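You operate a simulated robot arm through the tools that you are given. There is no shell and no other tool. Be economical: measure what you need, move in short steps, check, and stop when the job is done.

You are at the controls of a simulated two-armed robot. One attempt, no reset.

Task
Pick up the weigh bucket that says "75" from the top of the tray bench with one hand, pass it to the other hand and put it on the top shelf of the steel cart. Set down upright: weigh bucket.

The check looks at the end state, three seconds after you hand in, the way a careful person would. Anything else that was tipped, shoved, dropped, spilled or broken makes it a failure.

Robot
Two 7-joint arms with two-finger parallel grippers on one trunk, on a base that drives. Base frame: it is fixed to the floor where the robot stands at the start and does not move with it; the origin is under the middle of the robot, x ahead of it, y to its left, z up; the surface under the hand at the start is at about z = 860. Lengths are in mm, angles in rad, forces in N, time in s.
The left shoulder is at the start at [110, 174, 1082], the right one opposite. With the tool pointing down near the work surface each hand reaches from about 340 to 740 mm from the robot's upright axis, wherever it stands, measured 20 degrees to its own side. Places, roughly: top shelf of the steel cart [300, 2900, 900]. Payload 3.6 kg a hand.
The tool frame of a hand sits at the grasp point between the pads (the TCP): z along the fingers, y along the line on which they close. The tips reach 30 mm beyond it. The gripper opens to 110 mm. The fingers are 20 mm wide and 10 mm thick; the gripper's body (48 by 112 mm) begins 55 mm behind the TCP.
Orientation is told as [roll, pitch, yaw] about the base's x, y, z axes, in that order, counted from this pose: with the fingers straight down and closing along the base's y, the tool's x points along the base's -x, its y along +y and its z along -z.

Tools
- The arms move only by the tool servo_tool. It takes "left_increments", "right_increments" or both (then of equal length, played together; a hand with none holds still); each is a list of rows, each a list of 7 numbers: the opening, from 0 (shut) to 1 (fully open), then the shift along the tool's x, y, z in mm, then the turn, a rotation vector about the tool's x, y, z in rad. In form: [[gripper, x, y, z, ax, ay, az], ...]. A call has 1 to 12 rows; each row is the pose to reach, as a shift and turn from the pose commanded when the call began, along the tool's axes at that moment. A row lasts 0.2 s, in which the tool goes at most 50 mm and 0.15 rad; a call with a longer step from one row to the next is refused whole, and so is a gripper value outside its range. A pose out of reach is approached as far as the arm can. The call stops where the force on the tool passes 40 N (or 10 N more than at its start, if that is more) or the arm is blocked; 0.2 s more then pass. Each finger travels about 153 mm/s and halts on what it meets, pressing with about 44 N; the grip force reading is that of the motor and also rises with nothing between the fingers. The clock runs only during rows and for 0.2 s after the last one: add rows that repeat a pose to give the fingers time. The reply holds the time, the measured pose of the TCP, the force on the tool along the base axes, the opening and the grip force, in the units named above and with some noise, with the torque about the TCP (base axes, N m) and any sound that the robot's microphone picked up.
- Cameras (640 x 400 px; columns grow to the right, rows downward): "scene" is now at [216.6, 0.7, 1261.3]; the picture's right is [0.01, -1.00, 0.00], its down [-0.50, -0.01, -0.87] and it looks along [0.87, 0.01, -0.50] (base axes); focal length 214 px, centre (320, 200). "left" rides on the left gripper at [73, -17, -103] in its tool frame; the picture's right is [0.23, 0.97, 0.00], its down [-0.76, 0.18, -0.62] and it looks along [-0.61, 0.14, 0.78] (tool axes); focal length 222 px, centre (320, 200). "right" rides on the right gripper at [72, 17, -103] in its tool frame; the picture's right is [-0.23, 0.97, 0.00], its down [-0.76, -0.18, -0.62] and it looks along [-0.61, -0.14, 0.78] (tool axes); focal length 222 px, centre (320, 200). There is no depth. A picture from a camera that has moved, and an enlarged one, comes with that camera's place and axes in the base frame and with its lens.
- capture(camera): a new picture of that camera. No time passes.
- slide_trunk(by): slides the trunk up (or, below 0, down) by that many mm; the arms and the scene camera ride with it, the base frame stays. It gives what a move gives, with no picture.
- steer(legs): drives the robot by 1 to 6 legs, each [ahead, left, turn to the left] in mm, mm and rad, along the robot's own axes; the way and the turn of a leg run together, so that a leg with both is an arc; at most 1500 mm and 3.142 rad a leg. The arms and the cameras ride along, it lands a little off, and it stops where it bumps. It gives what a move gives.
- aim_head(pan, tilt): turns the head with the scene camera to pan (to the left, within 1.501 rad either way) and tilt (down, from -0.506 to 1.204), counted from straight ahead of the robot. It gives what a move gives.
- close_up(camera, box): a new picture of the part [left, top, right, bottom] of that camera's present view, enlarged. No time passes.
- hand_in(): hands the job in; it is judged then, once.

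Go step by step. Nothing tells you exact positions but the pictures and the camera data: compare them with the known pose of the tool, close in by small moves and look again before you grip or let go. The budget is 120 turns and 108 pictures, counting those below and the enlarged ones. Unless the task says otherwise, let go and move clear before handing in, and close with one line.

The tools are called after "Request:" as a command line: name --argument value ..., lists and objects as JSON in quotes. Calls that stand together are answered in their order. servo_tool: Moves the arms, as the interface text tells. Its arguments: {"type":"object","properties":{"left_increments":{"type":"array"},"right_increments":{"type":"array"}},"required":[]} The other tools are called the same way: slide_trunk (by) slides the trunk up or down; steer (legs) drives the base; aim_head (pan, tilt) turns the head that bears the scene camera; capture (camera) takes a picture; close_up (camera, box) takes an enlarged picture of a part of a camera's view; hand_in () hands the job in.

At the start:

```text
t: 0.0
left_position: [351.4, 215.8, 1162.4]
left_tool_rot: [-0.003, 0.002, 0.003]
left_force: [0.0, -0.1, 0.4]
left_torque: [0.0, 0.01, 0.05]
left_opening: 110.0
left_grasp_force: 0.0
right_position: [335.3, -93.2, 1148.0]
right_tool_rot: [0.001, 0.002, 0.001]
right_force: [0.4, 0.2, 0.2]
right_torque: [0.0, -0.03, 0.0]
right_opening: 109.8
right_grasp_force: 0.0
trunk travel left (down, up): [-200.0, 563.0]
robot x, y, heading: [-3.1, 1.5, 0.001]
head pan, tilt: [0.014, 0.522]
```

scene: 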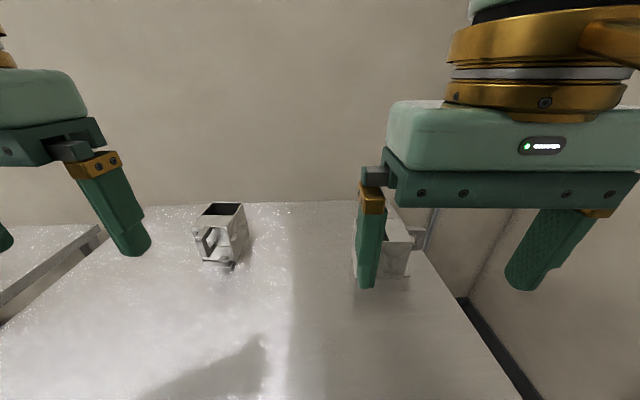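
right: 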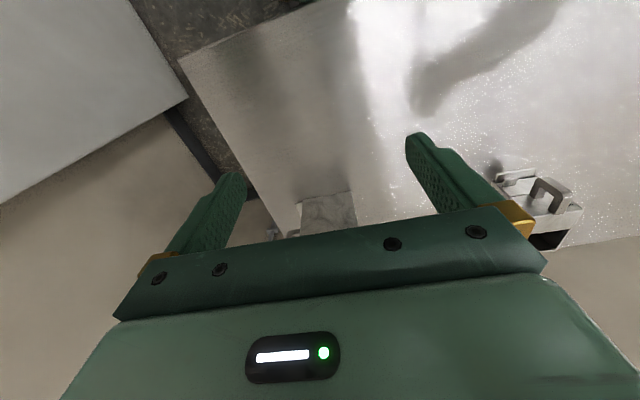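
left: 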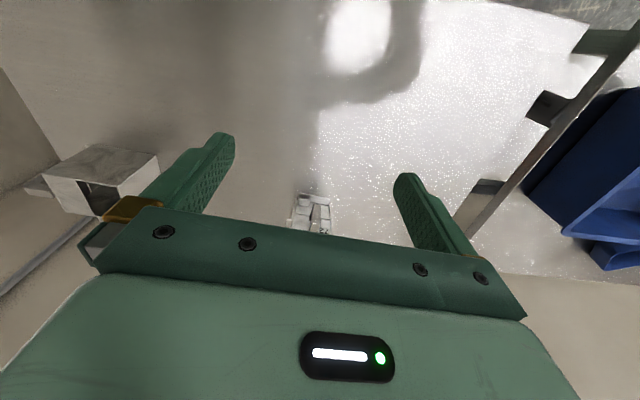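

I see two weigh buckets on the bench, one left of centre and one behind the right finger. I need to read their labels, so I take close-ups.

Request:
close_up --camera "scene" --box '[170, 180, 290, 280]'

Request:
close_up --camera "scene" --box '[340, 190, 460, 300]'

Request:
close_up --camera "right" --box '[460, 140, 640, 260]'

Request:
close_up --camera "left" --box '[0, 120, 180, 240]'

```text
4.00 times, centred on (230, 230) of scene
camera zoom: at [216.6, 0.7, 1261.3], right [0.01, -1.0, 0.0], down [-0.5, -0.01, -0.87], along [0.87, 0.01, -0.5], focal length 858 px, centre (680, 80)
```

zoom: 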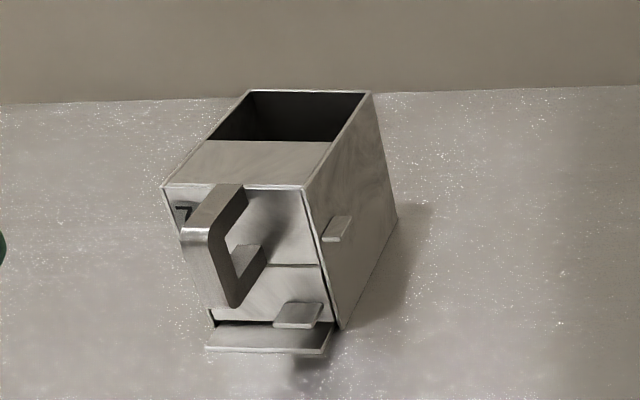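

```text
3.64 times, centred on (400, 245) of scene
camera zoom: at [216.6, 0.7, 1261.3], right [0.01, -1.0, 0.0], down [-0.5, -0.01, -0.87], along [0.87, 0.01, -0.5], focal length 780 px, centre (29, 36)
```

zoom: 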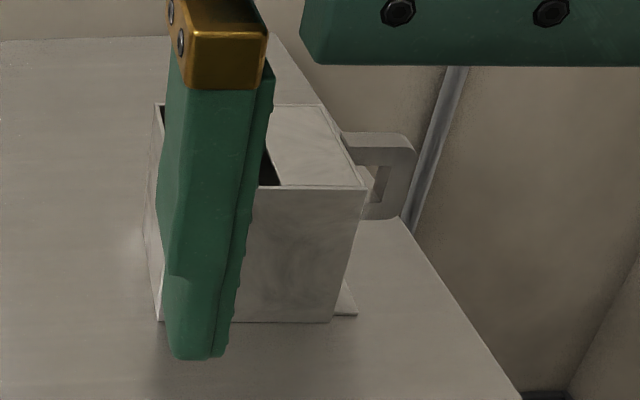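

```text
3.33 times, centred on (550, 200) of right
camera zoom: at [263.7, -76.2, 1251.3], right [0.23, 0.97, 0.0], down [0.76, -0.18, 0.62], along [0.61, -0.14, -0.78], focal length 740 px, centre (-447, 200)
```

zoom: 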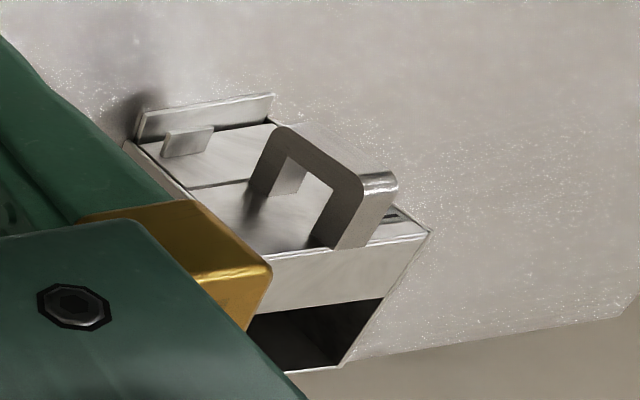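

```text
3.33 times, centred on (90, 180) of left
camera zoom: at [278.4, 198.3, 1266.5], right [-0.23, 0.97, 0.0], down [0.76, 0.18, 0.62], along [0.61, 0.14, -0.78], focal length 740 px, centre (1087, 267)
```

zoom: 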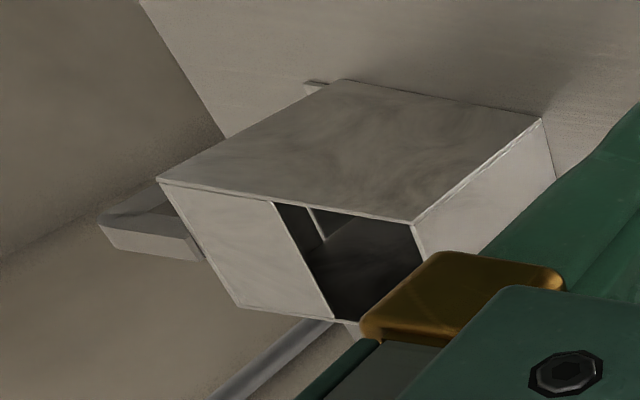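

The left bucket has a partly hidden label by the handle. I take an enlarged picture from the left hand camera, and turn the head for the cart later.

Request:
close_up --camera "left" --box '[270, 170, 360, 240]'

Request:
close_up --camera "scene" --box '[195, 215, 235, 255]'

```text
5.71 times, centred on (315, 205) of left
camera zoom: at [278.4, 198.3, 1266.5], right [-0.23, 0.97, 0.0], down [0.76, 0.18, 0.62], along [0.61, 0.14, -0.78], focal length 1269 px, centre (349, 171)
```

zoom: 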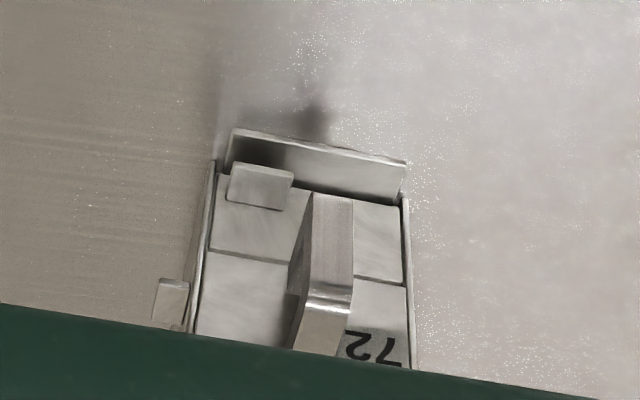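

```text
10.00 times, centred on (215, 235) of scene
camera zoom: at [216.6, 0.7, 1261.3], right [0.01, -1.0, 0.0], down [-0.5, -0.01, -0.87], along [0.87, 0.01, -0.5], focal length 2145 px, centre (1370, -150)
```

zoom: 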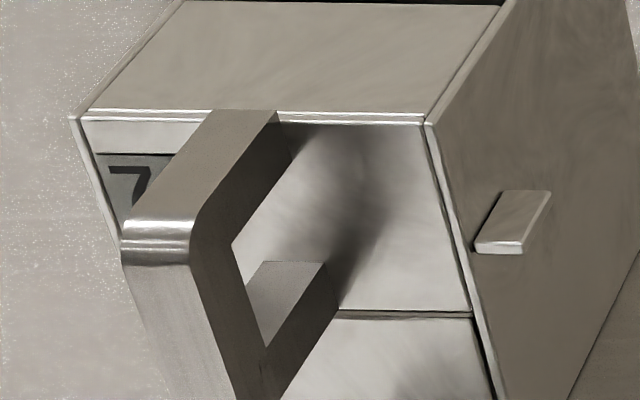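

The left bucket reads "72", so I check the right one, whose handle and label face −y. I swing the right hand around to look at that face.

Request:
servo_tool --right_increments '[[1, -22, -25, 0, 0, 0, -0.14], [1, -44, -50, 0, 0, 0, -0.28], [1, -66, -75, 0, 0, 0, -0.42], [1, -88, -100, 0, 0, 0, -0.56], [1, -110, -125, 0, 0, 0, -0.7], [1, -132, -150, 0, 0, 0, -0.84], [1, -154, -175, 0, 0, 0, -0.98], [1, -176, -200, 0, 0, 0, -1.12], [1, -198, -225, 0, 0, 0, -1.26], [1, -220, -250, 0, 0, 0, -1.4], [1, -240, -275, 0, 0, 0, -1.54]]'

Request:
capture --camera "right"

Request:
capture --camera "scene"

```text
t: 2.4
left_position: [350.5, 214.7, 1163.6]
left_tool_rot: [0.0, -0.001, 0.001]
left_force: [-0.4, -0.3, -0.7]
left_torque: [0.02, 0.01, -0.01]
left_opening: 110.2
left_grasp_force: 0.0
right_position: [381.2, -170.7, 901.7]
right_tool_rot: [-0.174, -0.027, 1.337]
right_force: [-5.4, 4.6, 8.5]
right_torque: [0.28, 0.66, -0.24]
right_opening: 109.6
right_grasp_force: 0.0
right hand out of reach, approached as far as the arm can: row 3, 4, 5, 6, 7, 8, 9, 10, 11
trunk travel left (down, up): [-200.0, 563.0]
robot x, y, heading: [-0.0, 1.8, 0.004]
head pan, tilt: [0.014, 0.522]
```

```text
98 pictures are left
camera right: at [329.7, -234.7, 997.8], right [-0.88, 0.45, -0.16], down [0.24, 0.71, 0.67], along [0.41, 0.55, -0.73], focal length 222 px, centre (320, 200)
```

right: 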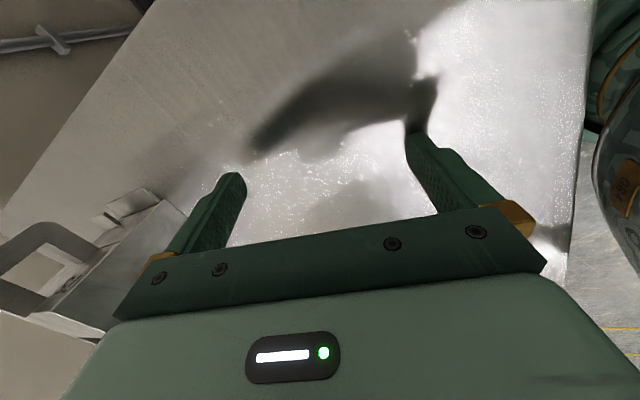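

```text
97 pictures are left
camera scene: at [216.1, 0.9, 1261.5], right [0.01, -1.0, 0.0], down [-0.5, -0.01, -0.87], along [0.87, 0.01, -0.5], focal length 214 px, centre (320, 200)
```

scene: 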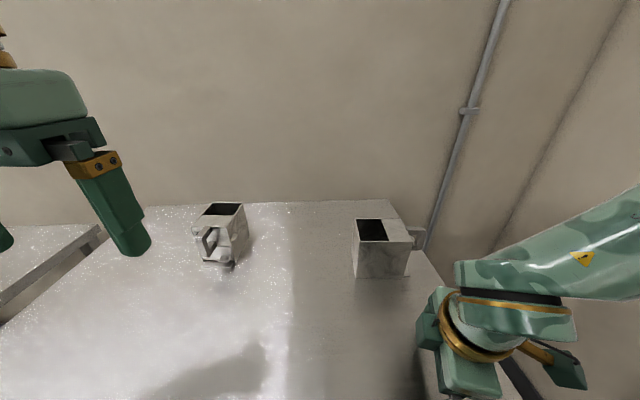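

The arm folded low instead of reaching out. I zoom at the label from here.

Request:
close_up --camera "right" --box '[0, 180, 180, 340]'

Request:
servo_tool --right_increments '[[1, 0, 0, -40, 0, 0, 0], [1, 0, 0, -80, 0, 0, 0]]'

Request:
capture --camera "right"

```text
2.50 times, centred on (90, 260) of right
camera zoom: at [329.7, -234.7, 997.8], right [-0.88, 0.45, -0.16], down [0.24, 0.71, 0.67], along [0.41, 0.55, -0.73], focal length 555 px, centre (895, 50)
```

zoom: 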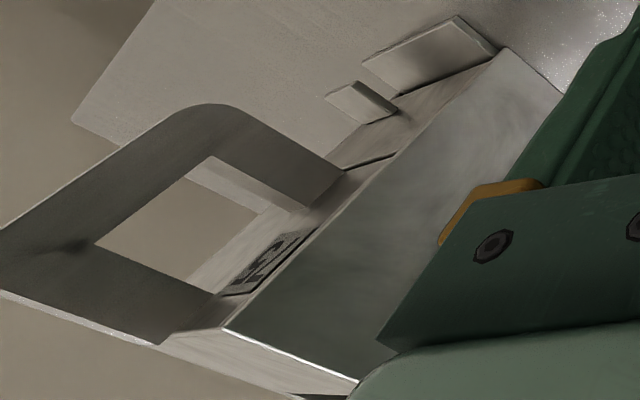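

```text
t: 3.0
left_position: [349.4, 218.4, 1164.3]
left_tool_rot: [-0.004, -0.002, 0.004]
left_force: [-0.1, 0.3, -0.6]
left_torque: [-0.06, -0.01, -0.02]
left_opening: 110.4
left_grasp_force: 0.1
right_position: [373.9, -157.2, 929.9]
right_tool_rot: [-0.212, -0.039, 1.322]
right_force: [-0.8, 0.3, 0.1]
right_torque: [-0.04, -0.01, 0.01]
right_opening: 109.9
right_grasp_force: 0.0
right hand out of reach, approached as far as the arm can: row 1, 2
trunk travel left (down, up): [-200.0, 563.0]
robot x, y, heading: [0.8, -0.8, -0.003]
head pan, tilt: [0.014, 0.522]
```

```text
95 pictures are left
camera right: at [318.7, -220.3, 1024.0], right [-0.86, 0.46, -0.2], down [0.22, 0.7, 0.68], along [0.45, 0.54, -0.71], focal length 222 px, centre (320, 200)
```

right: 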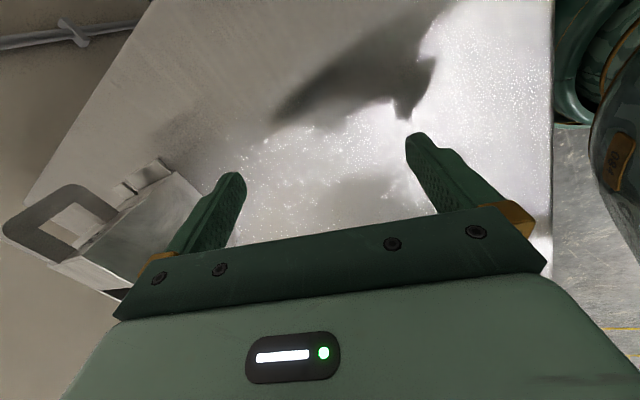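

The right label is too oblique to read. I look with the head at the rest of the surroundings before repositioning.

Request:
close_up --camera "right" --box '[60, 200, 120, 260]'

Request:
aim_head --pan 0.9 --tilt 0.5

Request:
capture --camera "scene"

Request:
aim_head --pan 1.5 --tilt 0.3

Request:
capture --camera "scene"

Request:
aim_head --pan -1.0 --tilt 0.5

Request:
capture --camera "scene"

```text
6.67 times, centred on (90, 230) of right
camera zoom: at [318.7, -220.3, 1024.0], right [-0.86, 0.46, -0.2], down [0.22, 0.7, 0.68], along [0.45, 0.54, -0.71], focal length 1481 px, centre (1853, 0)
```

zoom: 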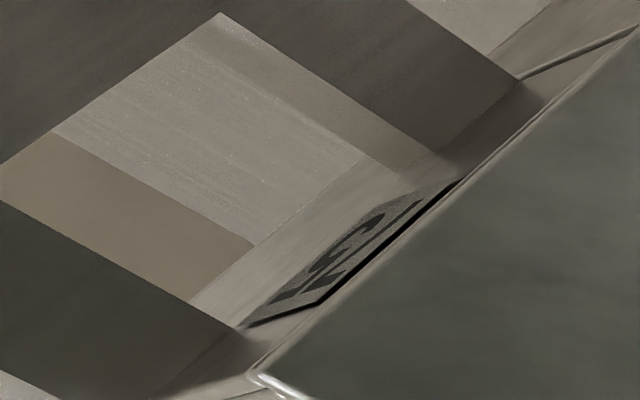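

```text
t: 4.2
left_position: [350.5, 215.4, 1163.0]
left_tool_rot: [-0.002, 0.001, 0.002]
left_force: [-0.1, -0.4, 0.5]
left_torque: [-0.01, 0.0, 0.03]
left_opening: 109.7
left_grasp_force: 0.0
right_position: [375.7, -157.8, 928.2]
right_tool_rot: [-0.21, -0.04, 1.319]
right_force: [-0.4, 0.2, 0.5]
right_torque: [0.01, -0.03, 0.01]
right_opening: 110.3
right_grasp_force: 0.1
trunk travel left (down, up): [-200.0, 563.0]
robot x, y, heading: [1.3, -5.2, 0.004]
head pan, tilt: [0.901, 0.499]
```

```text
93 pictures are left
camera scene: at [182.7, 70.7, 1263.4], right [0.78, -0.62, 0.0], down [-0.3, -0.38, -0.88], along [0.55, 0.69, -0.48], focal length 214 px, centre (320, 200)
```

scene: 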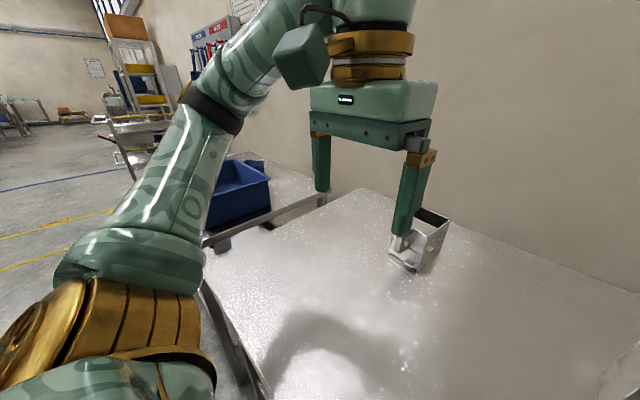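

```text
t: 5.2
left_position: [351.3, 216.5, 1162.9]
left_tool_rot: [-0.001, 0.002, 0.001]
left_force: [-0.2, 0.6, -0.1]
left_torque: [0.01, 0.02, -0.02]
left_opening: 109.9
left_grasp_force: 0.1
right_position: [375.6, -159.0, 928.9]
right_tool_rot: [-0.21, -0.04, 1.32]
right_force: [-0.5, -0.7, 0.2]
right_torque: [-0.01, -0.02, 0.0]
right_opening: 109.9
right_grasp_force: 0.1
trunk travel left (down, up): [-200.0, 563.0]
robot x, y, heading: [-2.7, 0.2, -0.002]
head pan, tilt: [1.499, 0.3]
```

```text
92 pictures are left
camera scene: at [132.9, 92.5, 1281.8], right [1.0, -0.07, 0.0], down [-0.02, -0.3, -0.96], along [0.07, 0.95, -0.3], focal length 214 px, centre (320, 200)
```

scene: 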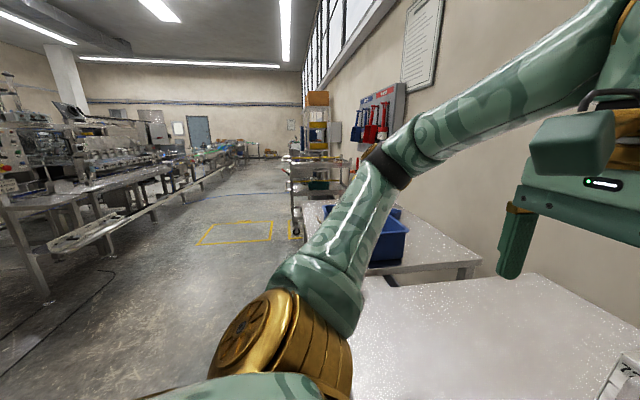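

```text
t: 7.5
left_position: [351.3, 216.4, 1163.8]
left_tool_rot: [-0.002, 0.004, 0.002]
left_force: [0.2, -0.1, 0.4]
left_torque: [0.02, -0.01, -0.01]
left_opening: 110.1
left_grasp_force: 0.0
right_position: [376.1, -159.1, 928.0]
right_tool_rot: [-0.21, -0.039, 1.322]
right_force: [-0.9, -0.3, 0.1]
right_torque: [-0.01, 0.0, 0.01]
right_opening: 110.0
right_grasp_force: 0.1
trunk travel left (down, up): [-200.0, 563.0]
robot x, y, heading: [-0.9, -4.2, -0.001]
head pan, tilt: [-1.0, 0.499]
```

```text
91 pictures are left
camera scene: at [175.3, -77.2, 1263.4], right [-0.84, -0.54, 0.0], down [-0.26, 0.4, -0.88], along [0.47, -0.74, -0.48], focal length 214 px, centre (320, 200)
```

scene: 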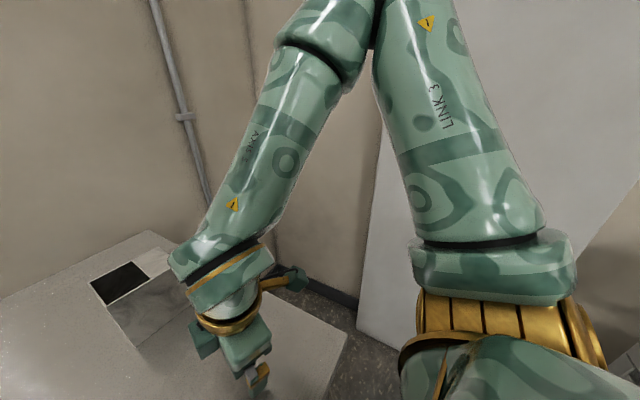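

The far cart is visible ahead-left, and the left bucket's label shows from this side. I look at it more directly.

Request:
aim_head --pan 1.2 --tilt 0.6

Request:
capture --camera "scene"

```text
t: 9.5
left_position: [350.2, 216.4, 1163.0]
left_tool_rot: [-0.002, 0.001, 0.003]
left_force: [0.9, 0.3, -0.3]
left_torque: [0.0, 0.06, 0.0]
left_opening: 110.2
left_grasp_force: 0.2
right_position: [374.8, -158.2, 927.6]
right_tool_rot: [-0.209, -0.042, 1.319]
right_force: [0.2, 0.3, 0.4]
right_torque: [-0.01, 0.01, 0.03]
right_opening: 110.0
right_grasp_force: 0.1
trunk travel left (down, up): [-200.0, 563.0]
robot x, y, heading: [1.2, -1.6, -0.001]
head pan, tilt: [1.201, 0.6]
```

```text
90 pictures are left
camera scene: at [158.1, 81.8, 1254.3], right [0.93, -0.36, 0.0], down [-0.2, -0.53, -0.82], along [0.3, 0.77, -0.57], focal length 214 px, centre (320, 200)
```

scene: 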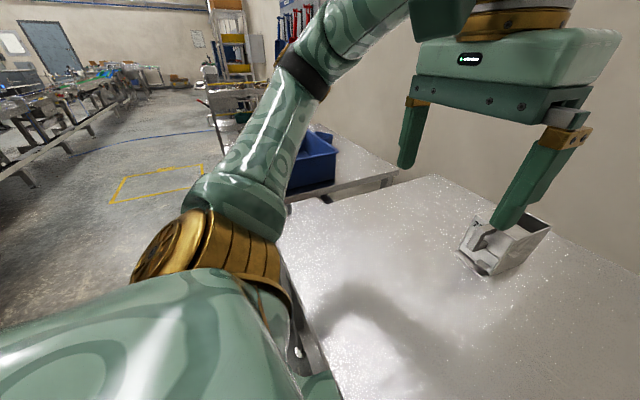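

Request:
close_up --camera "scene" --box '[450, 205, 560, 285]'

Request:
aim_head --pan 1.5 --tilt 0.5

Request:
close_up --camera "scene" --box '[560, 270, 640, 350]'

```text
5.00 times, centred on (505, 245) of scene
camera zoom: at [158.1, 81.8, 1254.3], right [0.93, -0.36, 0.0], down [-0.2, -0.53, -0.82], along [0.3, 0.77, -0.57], focal length 1072 px, centre (-605, -25)
```

zoom: 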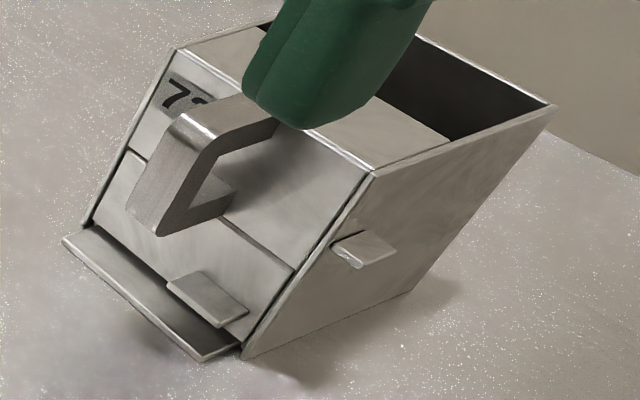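

```text
t: 10.3
left_position: [351.0, 216.6, 1164.3]
left_tool_rot: [-0.002, 0.003, 0.003]
left_force: [-0.1, -1.0, -0.6]
left_torque: [-0.01, -0.01, -0.04]
left_opening: 110.1
left_grasp_force: 0.0
right_position: [375.6, -157.8, 928.4]
right_tool_rot: [-0.21, -0.041, 1.322]
right_force: [0.3, 0.3, -1.3]
right_torque: [-0.03, 0.0, 0.02]
right_opening: 110.1
right_grasp_force: 0.0
trunk travel left (down, up): [-200.0, 563.0]
robot x, y, heading: [1.1, 1.6, 0.006]
head pan, tilt: [1.499, 0.499]
```

```text
5.00 times, centred on (600, 310) of scene
camera zoom: at [132.7, 90.1, 1263.4], right [1.0, -0.07, 0.0], down [-0.04, -0.48, -0.88], along [0.06, 0.88, -0.48], focal length 1072 px, centre (-1080, -350)
```

zoom: 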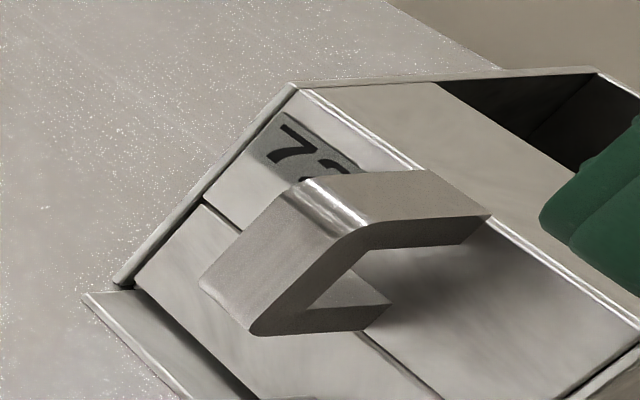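

The left bucket's second digit has a round top (72), so the right one should be 75; I'll verify it as I approach. I straighten the right hand and lift it.

Request:
servo_tool --right_increments '[[1, 1, -6, -30, -0.1, 0, 0], [1, 2, -12, -60, -0.21, 0, 0], [1, 3, -18, -90, -0.21, 0, 0], [1, 3, -22, -110, -0.21, 0, 0]]'

Request:
aim_head --pan -0.3 --tilt 0.6

Request:
capture --camera "scene"

Request:
capture --camera "right"

```text
t: 11.3
left_position: [349.1, 212.6, 1164.3]
left_tool_rot: [0.001, 0.0, 0.0]
left_force: [-1.3, -1.2, 0.5]
left_torque: [0.0, -0.03, 0.0]
left_opening: 109.9
left_grasp_force: 0.1
right_position: [351.9, -79.5, 917.4]
right_tool_rot: [-0.063, -0.032, 1.328]
right_force: [-0.6, -0.2, 0.2]
right_torque: [0.01, -0.02, 0.0]
right_opening: 110.1
right_grasp_force: 0.1
right hand out of reach, approached as far as the arm can: row 1, 2, 3, 4
trunk travel left (down, up): [-200.0, 563.0]
robot x, y, heading: [-2.4, 0.9, 0.001]
head pan, tilt: [1.499, 0.499]
```

```text
t: 13.1
left_position: [350.6, 215.3, 1164.5]
left_tool_rot: [-0.002, 0.001, 0.0]
left_force: [0.3, 0.2, 0.7]
left_torque: [-0.01, -0.01, -0.01]
left_opening: 110.2
left_grasp_force: 0.0
right_position: [353.4, -79.2, 916.3]
right_tool_rot: [-0.063, -0.032, 1.328]
right_force: [0.2, 0.7, -0.2]
right_torque: [0.02, 0.0, 0.03]
right_opening: 110.1
right_grasp_force: 0.0
trunk travel left (down, up): [-200.0, 563.0]
robot x, y, heading: [-1.5, -0.0, 0.005]
head pan, tilt: [-0.3, 0.6]
```

```text
87 pictures are left
camera scene: at [210.6, -26.7, 1254.3], right [-0.3, -0.96, 0.0], down [-0.54, 0.17, -0.82], along [0.79, -0.24, -0.57], focal length 214 px, centre (320, 200)
```

scene: 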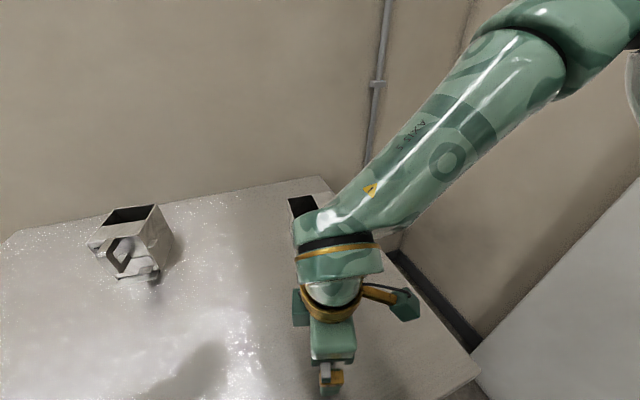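

```text
86 pictures are left
camera right: at [313.3, -145.8, 1016.9], right [-0.89, 0.46, -0.05], down [0.31, 0.69, 0.66], along [0.34, 0.57, -0.75], focal length 222 px, centre (320, 200)
```

right: 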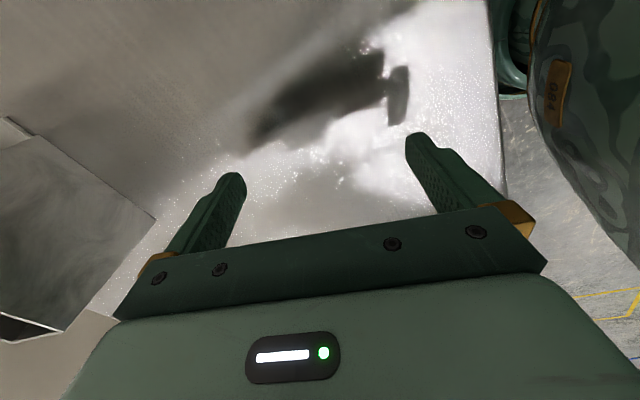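

A wrist joint limit blocks positive yaw on the right hand. I unwind it back to yaw 0 while lifting.

Request:
servo_tool --right_increments '[[1, 0, 0, -15, 0, 0, 0.14], [1, 0, 0, -35, 0, 0, 0.28], [1, 0, 0, -55, 0, 0, 0.42], [1, 0, 0, -75, 0, 0, 0.56], [1, 0, 0, -95, 0, 0, 0.7], [1, 0, 0, -115, 0, 0, 0.84], [1, 0, 0, -135, 0, 0, 0.98], [1, 0, 0, -155, 0, 0, 1.12], [1, 0, 0, -165, 0, 0, 1.26], [1, 0, 0, -165, 0, 0, 1.33]]'

```text
t: 15.3
left_position: [350.8, 217.1, 1162.9]
left_tool_rot: [-0.003, 0.003, 0.002]
left_force: [0.9, -0.8, 0.2]
left_torque: [0.03, -0.04, 0.01]
left_opening: 110.0
left_grasp_force: 0.0
right_position: [342.3, -81.5, 1083.5]
right_tool_rot: [0.016, -0.067, -0.004]
right_force: [0.0, -0.1, 0.1]
right_torque: [-0.01, 0.0, -0.02]
right_opening: 110.3
right_grasp_force: 0.0
trunk travel left (down, up): [-200.0, 563.0]
robot x, y, heading: [-0.3, 4.2, -0.002]
head pan, tilt: [-0.3, 0.6]
```

Good. Now I try negative yaw with the right hand.

Request:
servo_tool --right_increments '[[1, -9, -7, 0, 0, 0.03, 0.1], [1, -18, -14, 0, 0, 0.067, 0.2], [1, -27, -21, 0, 0, 0.067, 0.34], [1, -36, -28, 0, 0, 0.067, 0.48], [1, -45, -35, 0, 0, 0.067, 0.62], [1, -54, -42, 0, 0, 0.067, 0.76], [1, -63, -49, 0, 0, 0.067, 0.9], [1, -72, -56, 0, 0, 0.067, 1.04], [1, -81, -63, 0, 0, 0.067, 1.18], [1, -90, -70, 0, 0, 0.067, 1.32], [1, -90, -70, 0, 0, 0.067, 1.46], [1, -90, -70, 0, 0, 0.067, 1.57]]'

Request:
capture --camera "scene"

```text
t: 17.9
left_position: [351.6, 216.8, 1162.7]
left_tool_rot: [-0.003, 0.002, 0.002]
left_force: [-0.3, -0.2, -0.5]
left_torque: [0.03, 0.01, -0.04]
left_opening: 109.7
left_grasp_force: 0.0
right_position: [432.4, -151.7, 1087.6]
right_tool_rot: [0.025, 0.058, -1.572]
right_force: [-0.9, -0.3, -0.4]
right_torque: [-0.01, -0.01, -0.01]
right_opening: 110.0
right_grasp_force: 0.0
trunk travel left (down, up): [-200.0, 563.0]
robot x, y, heading: [1.5, 0.9, 0.003]
head pan, tilt: [-0.3, 0.6]
```

```text
85 pictures are left
camera scene: at [210.7, -26.9, 1254.3], right [-0.3, -0.96, 0.0], down [-0.54, 0.17, -0.82], along [0.79, -0.24, -0.57], focal length 214 px, centre (320, 200)
```

scene: 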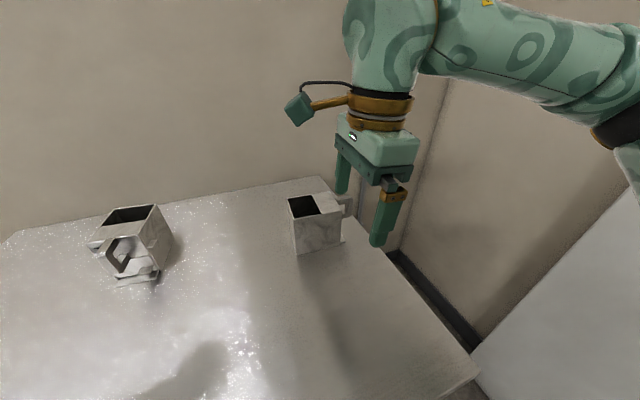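

Yaw −π/2 works cleanly. I hover the right hand above the open (+y) end of the right bucket, then look.

Request:
servo_tool --right_increments '[[1, 13, 40, 0, 0.025, -0.058, 0], [1, 26, 80, 0, 0.025, -0.058, 0], [1, 40, 120, 0, 0.025, -0.058, 0], [1, 53, 160, 0, 0.025, -0.058, 0], [1, 53, 160, 25, 0.025, -0.058, 0]]'

Request:
capture --camera "scene"

Request:
capture --camera "right"

```text
t: 19.1
left_position: [352.1, 215.5, 1163.2]
left_tool_rot: [0.0, 0.002, 0.002]
left_force: [0.7, 0.2, 0.0]
left_torque: [0.0, -0.01, 0.0]
left_opening: 109.7
left_grasp_force: 0.0
right_position: [593.7, -98.6, 1070.4]
right_tool_rot: [-0.002, -0.001, -1.571]
right_force: [-0.7, -0.4, -0.4]
right_torque: [0.0, -0.01, 0.01]
right_opening: 109.8
right_grasp_force: 0.1
trunk travel left (down, up): [-200.0, 563.0]
robot x, y, heading: [0.1, 0.2, 0.001]
head pan, tilt: [-0.3, 0.6]
```

```text
84 pictures are left
camera scene: at [210.9, -27.6, 1254.2], right [-0.3, -0.96, 0.0], down [-0.54, 0.17, -0.82], along [0.79, -0.24, -0.57], focal length 214 px, centre (320, 200)
```

scene: 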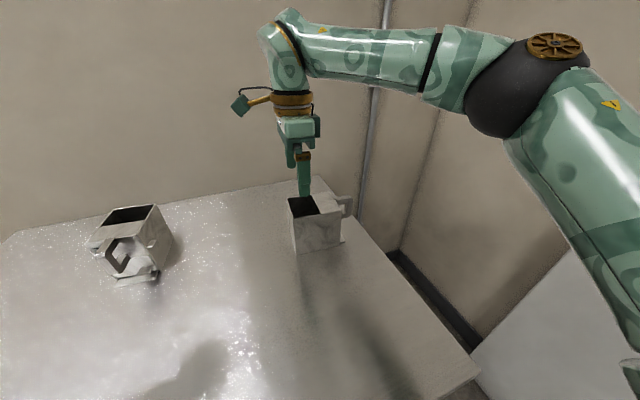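

```text
83 pictures are left
camera right: at [610.7, -23.8, 1173.0], right [0.97, -0.23, 0.0], down [-0.18, -0.76, 0.62], along [-0.14, -0.61, -0.78], focal length 222 px, centre (320, 200)
```

right: 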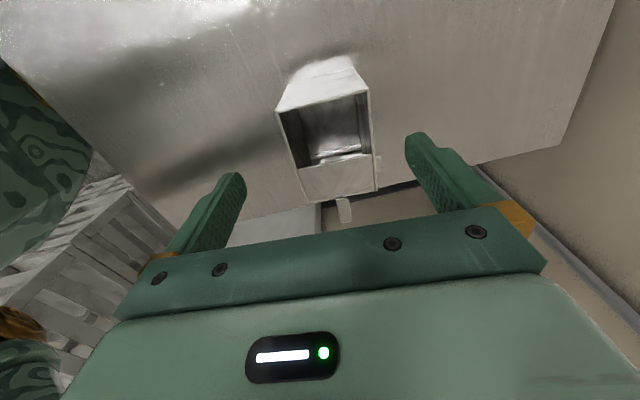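

The bucket's top spans about x 556–640, y −77 to −184. I descend centred at x≈598 over the open end, with fingers straddling.

Request:
servo_tool --right_increments '[[1, 0, 5, 30, 0, 0, 0], [1, 0, 5, 60, 0, 0, 0], [1, 0, 5, 85, 0, 0, 0]]'

Request:
capture --camera "right"

Request:
close_up --camera "scene" --box '[250, 130, 380, 270]'

```text
t: 19.9
left_position: [351.2, 214.6, 1162.8]
left_tool_rot: [-0.001, 0.002, 0.002]
left_force: [0.8, 0.4, -0.1]
left_torque: [-0.03, 0.02, 0.02]
left_opening: 109.9
left_grasp_force: 0.0
right_position: [596.8, -95.2, 985.8]
right_tool_rot: [0.0, 0.0, -1.573]
right_force: [0.5, -0.3, 0.3]
right_torque: [0.03, 0.01, -0.01]
right_opening: 110.1
right_grasp_force: 0.1
trunk travel left (down, up): [-200.0, 563.0]
robot x, y, heading: [-0.7, 0.7, -0.005]
head pan, tilt: [-0.3, 0.6]
```

```text
82 pictures are left
camera right: at [614.5, -23.2, 1087.9], right [0.97, -0.23, 0.0], down [-0.18, -0.76, 0.62], along [-0.14, -0.61, -0.78], focal length 222 px, centre (320, 200)
```

right: 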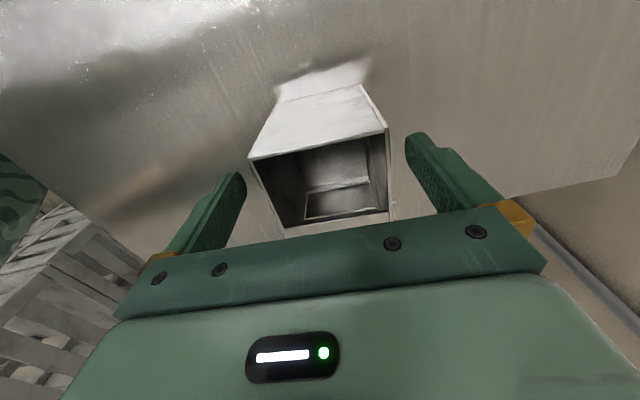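

```text
2.86 times, centred on (315, 200) of scene
camera zoom: at [211.2, -26.9, 1254.1], right [-0.3, -0.96, 0.0], down [-0.54, 0.17, -0.82], along [0.79, -0.24, -0.57], focal length 613 px, centre (334, 200)
```

zoom: 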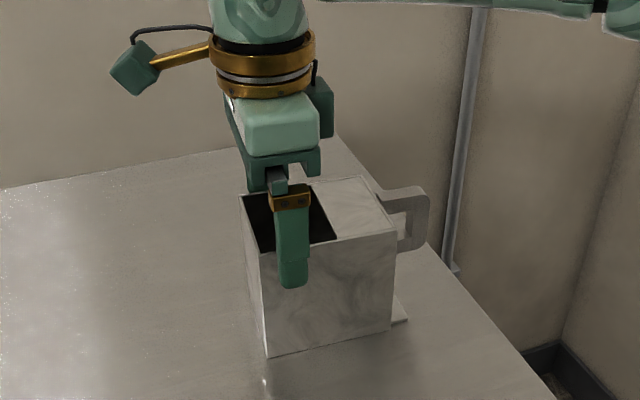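

Both fingers clear the walls. I go down to TCP z≈938 and close.

Request:
servo_tool --right_increments '[[1, -3, 2, 25, 0, 0, 0], [1, -5, 2, 48, 0, 0, 0], [1, -5, 2, 48, 0, 0, 0], [0.6, -5, 2, 48, 0, 0, 0], [0.6, -5, 2, 48, 0, 0, 0], [0.5, -5, 2, 48, 0, 0, 0], [0.5, -5, 2, 48, 0, 0, 0]]'

Request:
capture --camera "right"

```text
t: 21.5
left_position: [351.4, 215.9, 1162.5]
left_tool_rot: [-0.003, 0.002, 0.002]
left_force: [0.0, -0.4, -0.2]
left_torque: [-0.01, 0.0, 0.0]
left_opening: 109.9
left_grasp_force: 0.1
right_position: [600.5, -101.8, 938.7]
right_tool_rot: [0.0, -0.001, -1.57]
right_force: [0.2, -0.3, -0.2]
right_torque: [-0.03, -0.1, 0.03]
right_opening: 83.7
right_grasp_force: 44.7
trunk travel left (down, up): [-200.0, 563.0]
robot x, y, heading: [2.6, -0.2, -0.002]
head pan, tilt: [-0.3, 0.6]
```

```text
80 pictures are left
camera right: at [618.1, -28.2, 1040.6], right [0.97, -0.23, 0.0], down [-0.18, -0.76, 0.62], along [-0.14, -0.61, -0.78], focal length 222 px, centre (320, 200)
```

right: 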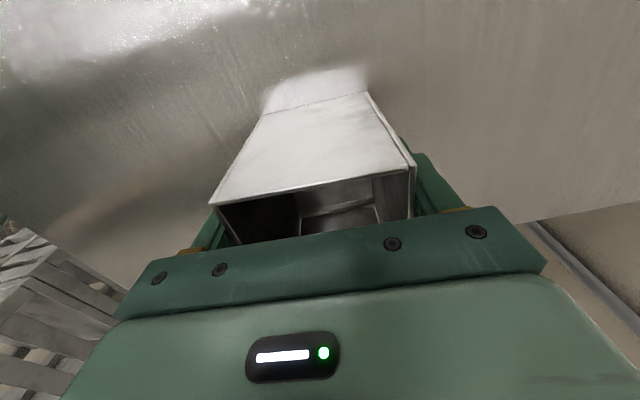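

It is gripped at 84 mm width with 44 N. I lift it.

Request:
servo_tool --right_increments '[[0.3, 0, 0, -10, 0, 0, 0], [0.3, 0, 0, -30, 0, 0, 0], [0.3, 0, 0, -60, 0, 0, 0], [0.3, 0, 0, -90, 0, 0, 0], [0.3, 0, 0, -120, 0, 0, 0], [0.3, 0, 0, -140, 0, 0, 0]]'

Request:
close_up --camera "scene" --box '[200, 60, 420, 280]'

```text
t: 22.9
left_position: [350.7, 215.8, 1163.2]
left_tool_rot: [-0.002, 0.0, 0.001]
left_force: [-0.2, 0.0, 0.4]
left_torque: [-0.02, -0.02, -0.03]
left_opening: 110.0
left_grasp_force: 0.1
right_position: [599.0, -100.9, 1079.4]
right_tool_rot: [0.001, 0.002, -1.57]
right_force: [0.6, 0.9, -3.5]
right_torque: [0.17, 0.0, 0.0]
right_opening: 83.8
right_grasp_force: 43.9
trunk travel left (down, up): [-200.0, 563.0]
robot x, y, heading: [1.7, 0.2, 0.001]
head pan, tilt: [-0.3, 0.6]
```

```text
1.82 times, centred on (310, 170) of scene
camera zoom: at [210.7, -26.7, 1254.2], right [-0.3, -0.96, 0.0], down [-0.54, 0.17, -0.82], along [0.79, -0.24, -0.57], focal length 390 px, centre (338, 254)
```

zoom: 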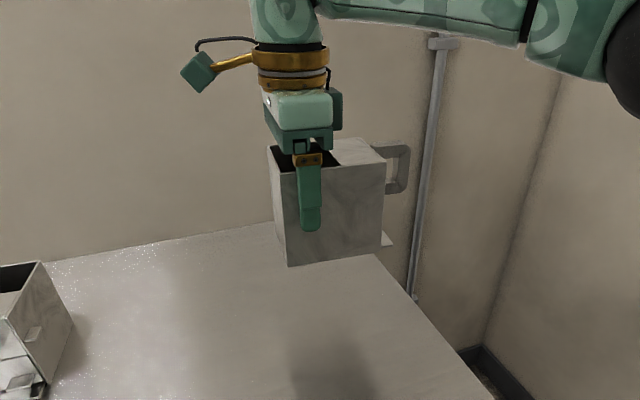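

Mass is light (~0.35 kg). I bring it in front of the robot while turning so the handle and label face the robot.

Request:
servo_tool --right_increments '[[0.3, 4, -9, 0, 0, 0, 0.13], [0.3, 8, -18, 0, 0, 0, 0.26], [0.3, 12, -27, 0, 0, 0, 0.39], [0.3, 16, -36, 0, 0, 0, 0.52], [0.3, 20, -45, 0, 0, 0, 0.65], [0.3, 24, -54, 0, 0, 0, 0.78], [0.3, 28, -63, 0, 0, 0, 0.92], [0.3, 32, -72, 0, 0, 0, 1.05], [0.3, 36, -81, 0, 0, 0, 1.18], [0.3, 40, -90, 0, 0, 0, 1.31], [0.3, 40, -99, 0, 0, 0, 1.44], [0.3, 40, -99, 0, 0, 0, 1.57]]'

Request:
aim_head --pan 0.0 --tilt 0.5

Request:
capture --camera "scene"

```text
t: 25.5
left_position: [351.0, 215.3, 1164.0]
left_tool_rot: [-0.002, 0.002, 0.001]
left_force: [0.2, -0.2, 0.6]
left_torque: [0.01, 0.0, -0.02]
left_opening: 110.1
left_grasp_force: 0.1
right_position: [500.5, -61.1, 1076.4]
right_tool_rot: [0.0, -0.002, 3.139]
right_force: [0.5, -0.3, -3.1]
right_torque: [-0.01, -0.15, 0.0]
right_opening: 83.7
right_grasp_force: 44.1
trunk travel left (down, up): [-200.0, 563.0]
robot x, y, heading: [0.8, -0.3, 0.006]
head pan, tilt: [-0.3, 0.6]
```

```text
t: 26.3
left_position: [350.5, 216.3, 1163.5]
left_tool_rot: [-0.001, 0.002, 0.001]
left_force: [0.4, 0.0, 0.6]
left_torque: [0.01, 0.03, -0.03]
left_opening: 109.9
left_grasp_force: 0.2
right_position: [500.3, -61.7, 1076.3]
right_tool_rot: [0.001, -0.001, -3.138]
right_force: [-0.3, 0.2, -2.4]
right_torque: [0.01, -0.15, 0.04]
right_opening: 83.5
right_grasp_force: 43.9
trunk travel left (down, up): [-200.0, 563.0]
robot x, y, heading: [-0.9, -1.4, -0.003]
head pan, tilt: [0.0, 0.499]
```

```text
78 pictures are left
camera scene: at [217.4, -0.7, 1263.3], right [0.0, -1.0, 0.0], down [-0.48, 0.0, -0.88], along [0.88, 0.0, -0.48], focal length 214 px, centre (320, 200)
```

scene: 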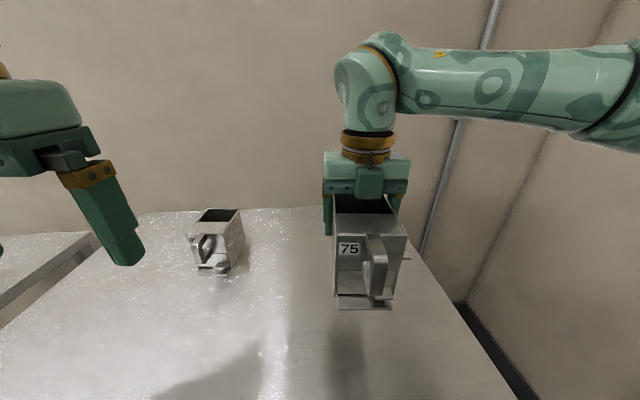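

It reads "75" — correct bucket. I look closer at its geometry to plan the left-hand grip.

Request:
close_up --camera "scene" --box '[300, 140, 440, 320]'

```text
2.22 times, centred on (370, 230) of scene
camera zoom: at [217.4, -0.7, 1263.3], right [0.0, -1.0, 0.0], down [-0.48, 0.0, -0.88], along [0.88, 0.0, -0.48], focal length 477 px, centre (209, 133)
```

zoom: 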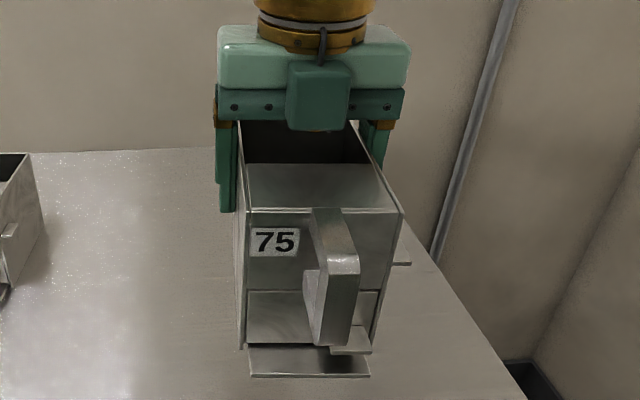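

"75" confirmed; handle end faces me, lug on its −y side. I move the bucket forward and lower, yawed slightly so the left hand can approach tilted from the handle side.

Request:
servo_tool --right_increments '[[0.3, 15, -10, 19, 0, 0, 0.09], [0.3, 30, -20, 38, 0, 0, 0.18], [0.3, 45, -30, 57, 0, 0, 0.27], [0.3, 60, -41, 76, 0, 0, 0.35], [0.3, 60, -41, 76, 0, 0, 0.35]]'

Request:
servo_tool --left_increments '[[1, -10, -20, 7, 0.017, -0.097, 0.041], [1, -20, -40, 14, 0.034, -0.194, 0.083], [1, -29, -60, 21, 0.051, -0.291, 0.124], [1, -39, -80, 28, 0.068, -0.388, 0.166], [1, -48, -100, 35, 0.086, -0.486, 0.207], [1, -58, -130, 42, 0.103, -0.583, 0.249], [1, -67, -160, 49, 0.12, -0.68, 0.29], [1, -77, -188, 55, 0.137, -0.777, 0.332]]'

Request:
capture --camera "scene"

Request:
capture --camera "left"

```text
t: 27.5
left_position: [350.0, 216.4, 1163.7]
left_tool_rot: [-0.003, 0.0, 0.002]
left_force: [-0.2, 0.9, -1.2]
left_torque: [0.0, 0.02, -0.02]
left_opening: 110.0
left_grasp_force: 0.0
right_position: [562.5, -19.9, 999.0]
right_tool_rot: [-0.001, 0.001, 2.791]
right_force: [0.0, 0.0, -2.7]
right_torque: [-0.02, -0.15, -0.01]
right_opening: 83.6
right_grasp_force: 44.5
trunk travel left (down, up): [-200.0, 563.0]
robot x, y, heading: [1.9, -0.4, 0.003]
head pan, tilt: [0.0, 0.499]
```

```text
t: 29.3
left_position: [425.3, 28.9, 1108.5]
left_tool_rot: [-0.002, -0.784, -0.346]
left_force: [-0.5, 0.6, 0.5]
left_torque: [0.02, -0.01, 0.01]
left_opening: 110.1
left_grasp_force: 0.0
right_position: [563.1, -20.4, 999.8]
right_tool_rot: [-0.001, 0.0, 2.791]
right_force: [1.6, -0.5, -2.5]
right_torque: [-0.03, -0.15, -0.01]
right_opening: 83.9
right_grasp_force: 45.0
trunk travel left (down, up): [-200.0, 563.0]
robot x, y, heading: [-0.2, 0.2, 0.003]
head pan, tilt: [0.0, 0.499]
```

```text
76 pictures are left
camera scene: at [217.6, -1.3, 1263.3], right [0.0, -1.0, 0.0], down [-0.48, 0.0, -0.88], along [0.88, 0.0, -0.48], focal length 214 px, centre (320, 200)
```

scene: 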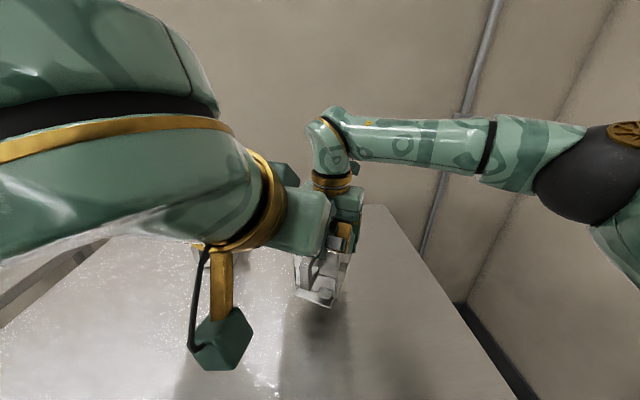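

```text
75 pictures are left
camera left: at [303.7, 54.2, 1129.8], right [0.18, 0.97, -0.16], down [0.15, 0.13, 0.98], along [0.97, -0.2, -0.12], focal length 222 px, centre (320, 200)
```

left: 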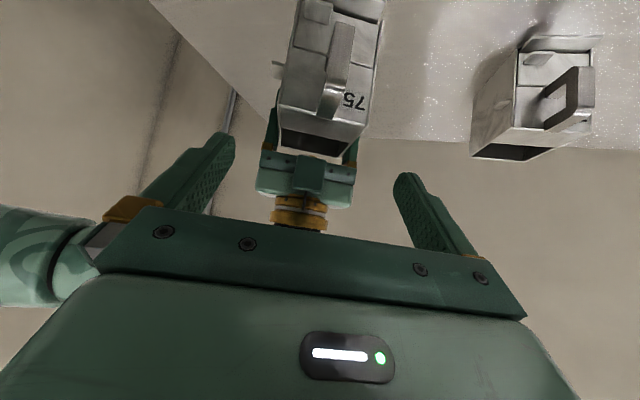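

The alignment matches the prediction nicely. I advance the left hand partway along its axis and look.

Request:
servo_tool --left_increments '[[1, -1, 0, 25, 0, 0, 0], [1, -2, 0, 50, 0, 0, 0], [1, -4, 0, 75, 0, 0, 0]]'

Request:
capture --camera "left"

Request:
aim_head --pan -0.2 --tilt 0.6

Request:
capture --camera "scene"

```text
t: 30.1
left_position: [482.3, 8.2, 1058.2]
left_tool_rot: [-0.002, -0.785, -0.348]
left_force: [0.5, 0.2, 0.1]
left_torque: [0.0, -0.04, 0.03]
left_opening: 110.2
left_grasp_force: 0.2
right_position: [562.8, -20.9, 998.6]
right_tool_rot: [-0.001, -0.001, 2.792]
right_force: [-0.3, -0.4, -3.0]
right_torque: [-0.04, -0.15, -0.01]
right_opening: 83.8
right_grasp_force: 44.0
trunk travel left (down, up): [-200.0, 563.0]
robot x, y, heading: [-0.9, -1.4, -0.002]
head pan, tilt: [0.0, 0.499]
```

```text
74 pictures are left
camera left: at [358.7, 34.3, 1080.1], right [0.18, 0.97, -0.16], down [0.15, 0.13, 0.98], along [0.97, -0.2, -0.12], focal length 222 px, centre (320, 200)
```

left: 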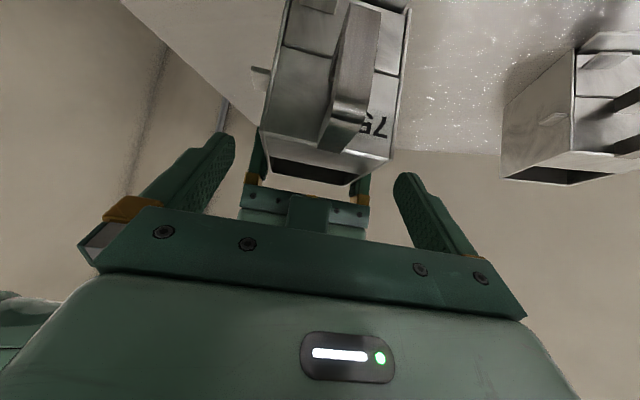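

```text
t: 30.9
left_position: [480.9, 8.0, 1058.8]
left_tool_rot: [-0.003, -0.784, -0.348]
left_force: [0.9, -0.2, 0.1]
left_torque: [-0.01, 0.0, -0.01]
left_opening: 110.1
left_grasp_force: 0.0
right_position: [563.1, -19.8, 999.1]
right_tool_rot: [0.0, -0.001, 2.791]
right_force: [0.6, -0.1, -3.7]
right_torque: [-0.07, -0.12, 0.0]
right_opening: 83.5
right_grasp_force: 44.2
trunk travel left (down, up): [-200.0, 563.0]
robot x, y, heading: [0.5, -1.3, 0.006]
head pan, tilt: [-0.201, 0.6]
```

```text
73 pictures are left
camera scene: at [213.2, -18.2, 1254.2], right [-0.2, -0.98, 0.0], down [-0.55, 0.11, -0.82], along [0.81, -0.16, -0.57], focal length 214 px, centre (320, 200)
```

scene: 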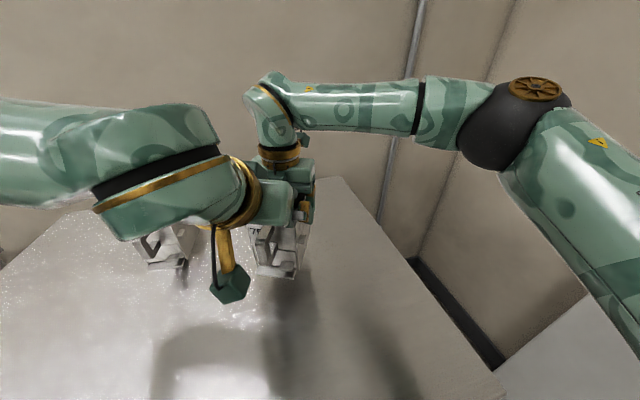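

Aligned. I advance the rest (49 mm) with the fingers open and check.

Request:
servo_tool --left_increments '[[1, 0, 0, 16, 0, 0, 0], [1, 0, 0, 32, 0, 0, 0], [1, 0, 0, 48, 0, 0, 0]]'

Request:
capture --camera "left"

Request:
close_up --camera "scene" --box '[200, 130, 360, 300]'

```text
t: 31.7
left_position: [513.7, -1.8, 1022.3]
left_tool_rot: [-0.002, -0.783, -0.348]
left_force: [-0.1, 0.5, 0.1]
left_torque: [-0.03, -0.01, 0.01]
left_opening: 109.8
left_grasp_force: 0.1
right_position: [562.6, -20.6, 999.1]
right_tool_rot: [0.0, 0.0, 2.793]
right_force: [0.1, 0.2, -2.8]
right_torque: [-0.03, -0.14, 0.0]
right_opening: 83.8
right_grasp_force: 43.8
trunk travel left (down, up): [-200.0, 563.0]
robot x, y, heading: [-2.5, -2.0, -0.001]
head pan, tilt: [-0.201, 0.6]
```

```text
72 pictures are left
camera left: at [390.9, 23.6, 1044.5], right [0.18, 0.97, -0.16], down [0.15, 0.13, 0.98], along [0.97, -0.2, -0.13], focal length 222 px, centre (320, 200)
```

left: 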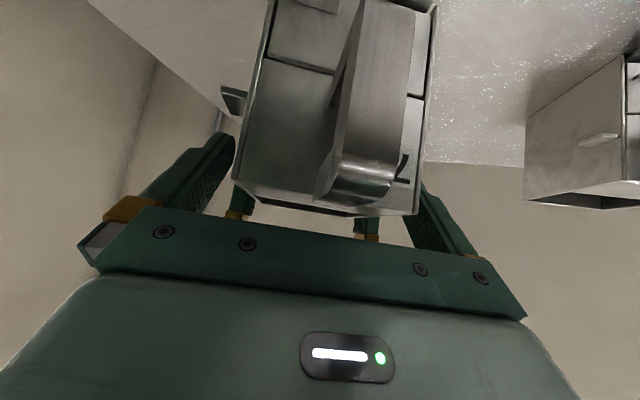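

```text
2.35 times, centred on (280, 215) of scene
camera zoom: at [213.6, -18.4, 1254.1], right [-0.2, -0.98, 0.0], down [-0.55, 0.11, -0.82], along [0.81, -0.16, -0.57], focal length 505 px, centre (414, 165)
```

zoom: 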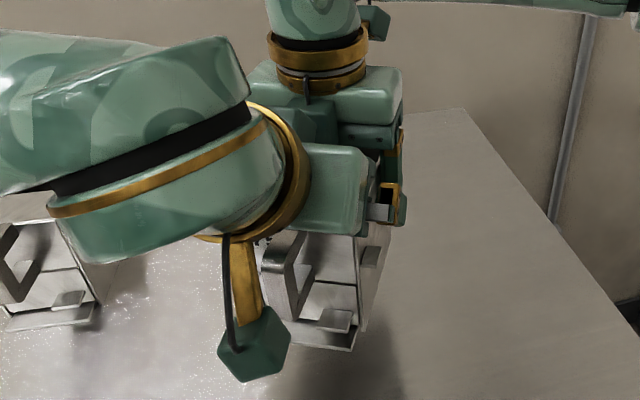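

The fingers straddle the handle end, with the tip just above the lug. I close the left gripper.

Request:
servo_tool --left_increments '[[0.85, 0, 0, 48, 0, 0, 0], [0.7, 0, 0, 48, 0, 0, 0], [0.5, 0, 0, 48, 0, 0, 0], [0.3, 0, 0, 48, 0, 0, 0]]'

```text
t: 32.0
left_position: [533.9, -11.9, 1004.8]
left_tool_rot: [-0.007, -0.792, -0.349]
left_force: [-1.1, 0.0, 0.0]
left_torque: [-0.02, 0.02, -0.01]
left_opening: 93.6
left_grasp_force: 0.1
right_position: [569.5, -25.2, 994.4]
right_tool_rot: [0.006, 0.017, 2.787]
right_force: [0.0, 0.1, -3.3]
right_torque: [-0.04, -0.11, -0.02]
right_opening: 83.7
right_grasp_force: 44.6
trunk travel left (down, up): [-200.0, 563.0]
robot x, y, heading: [-5.7, -0.3, 0.002]
head pan, tilt: [-0.201, 0.6]
stopped in row 1 (left hand): the force on the tool passed its limit at 67 N (the readings are from after the stop); the commanded pose is now the measured one
```

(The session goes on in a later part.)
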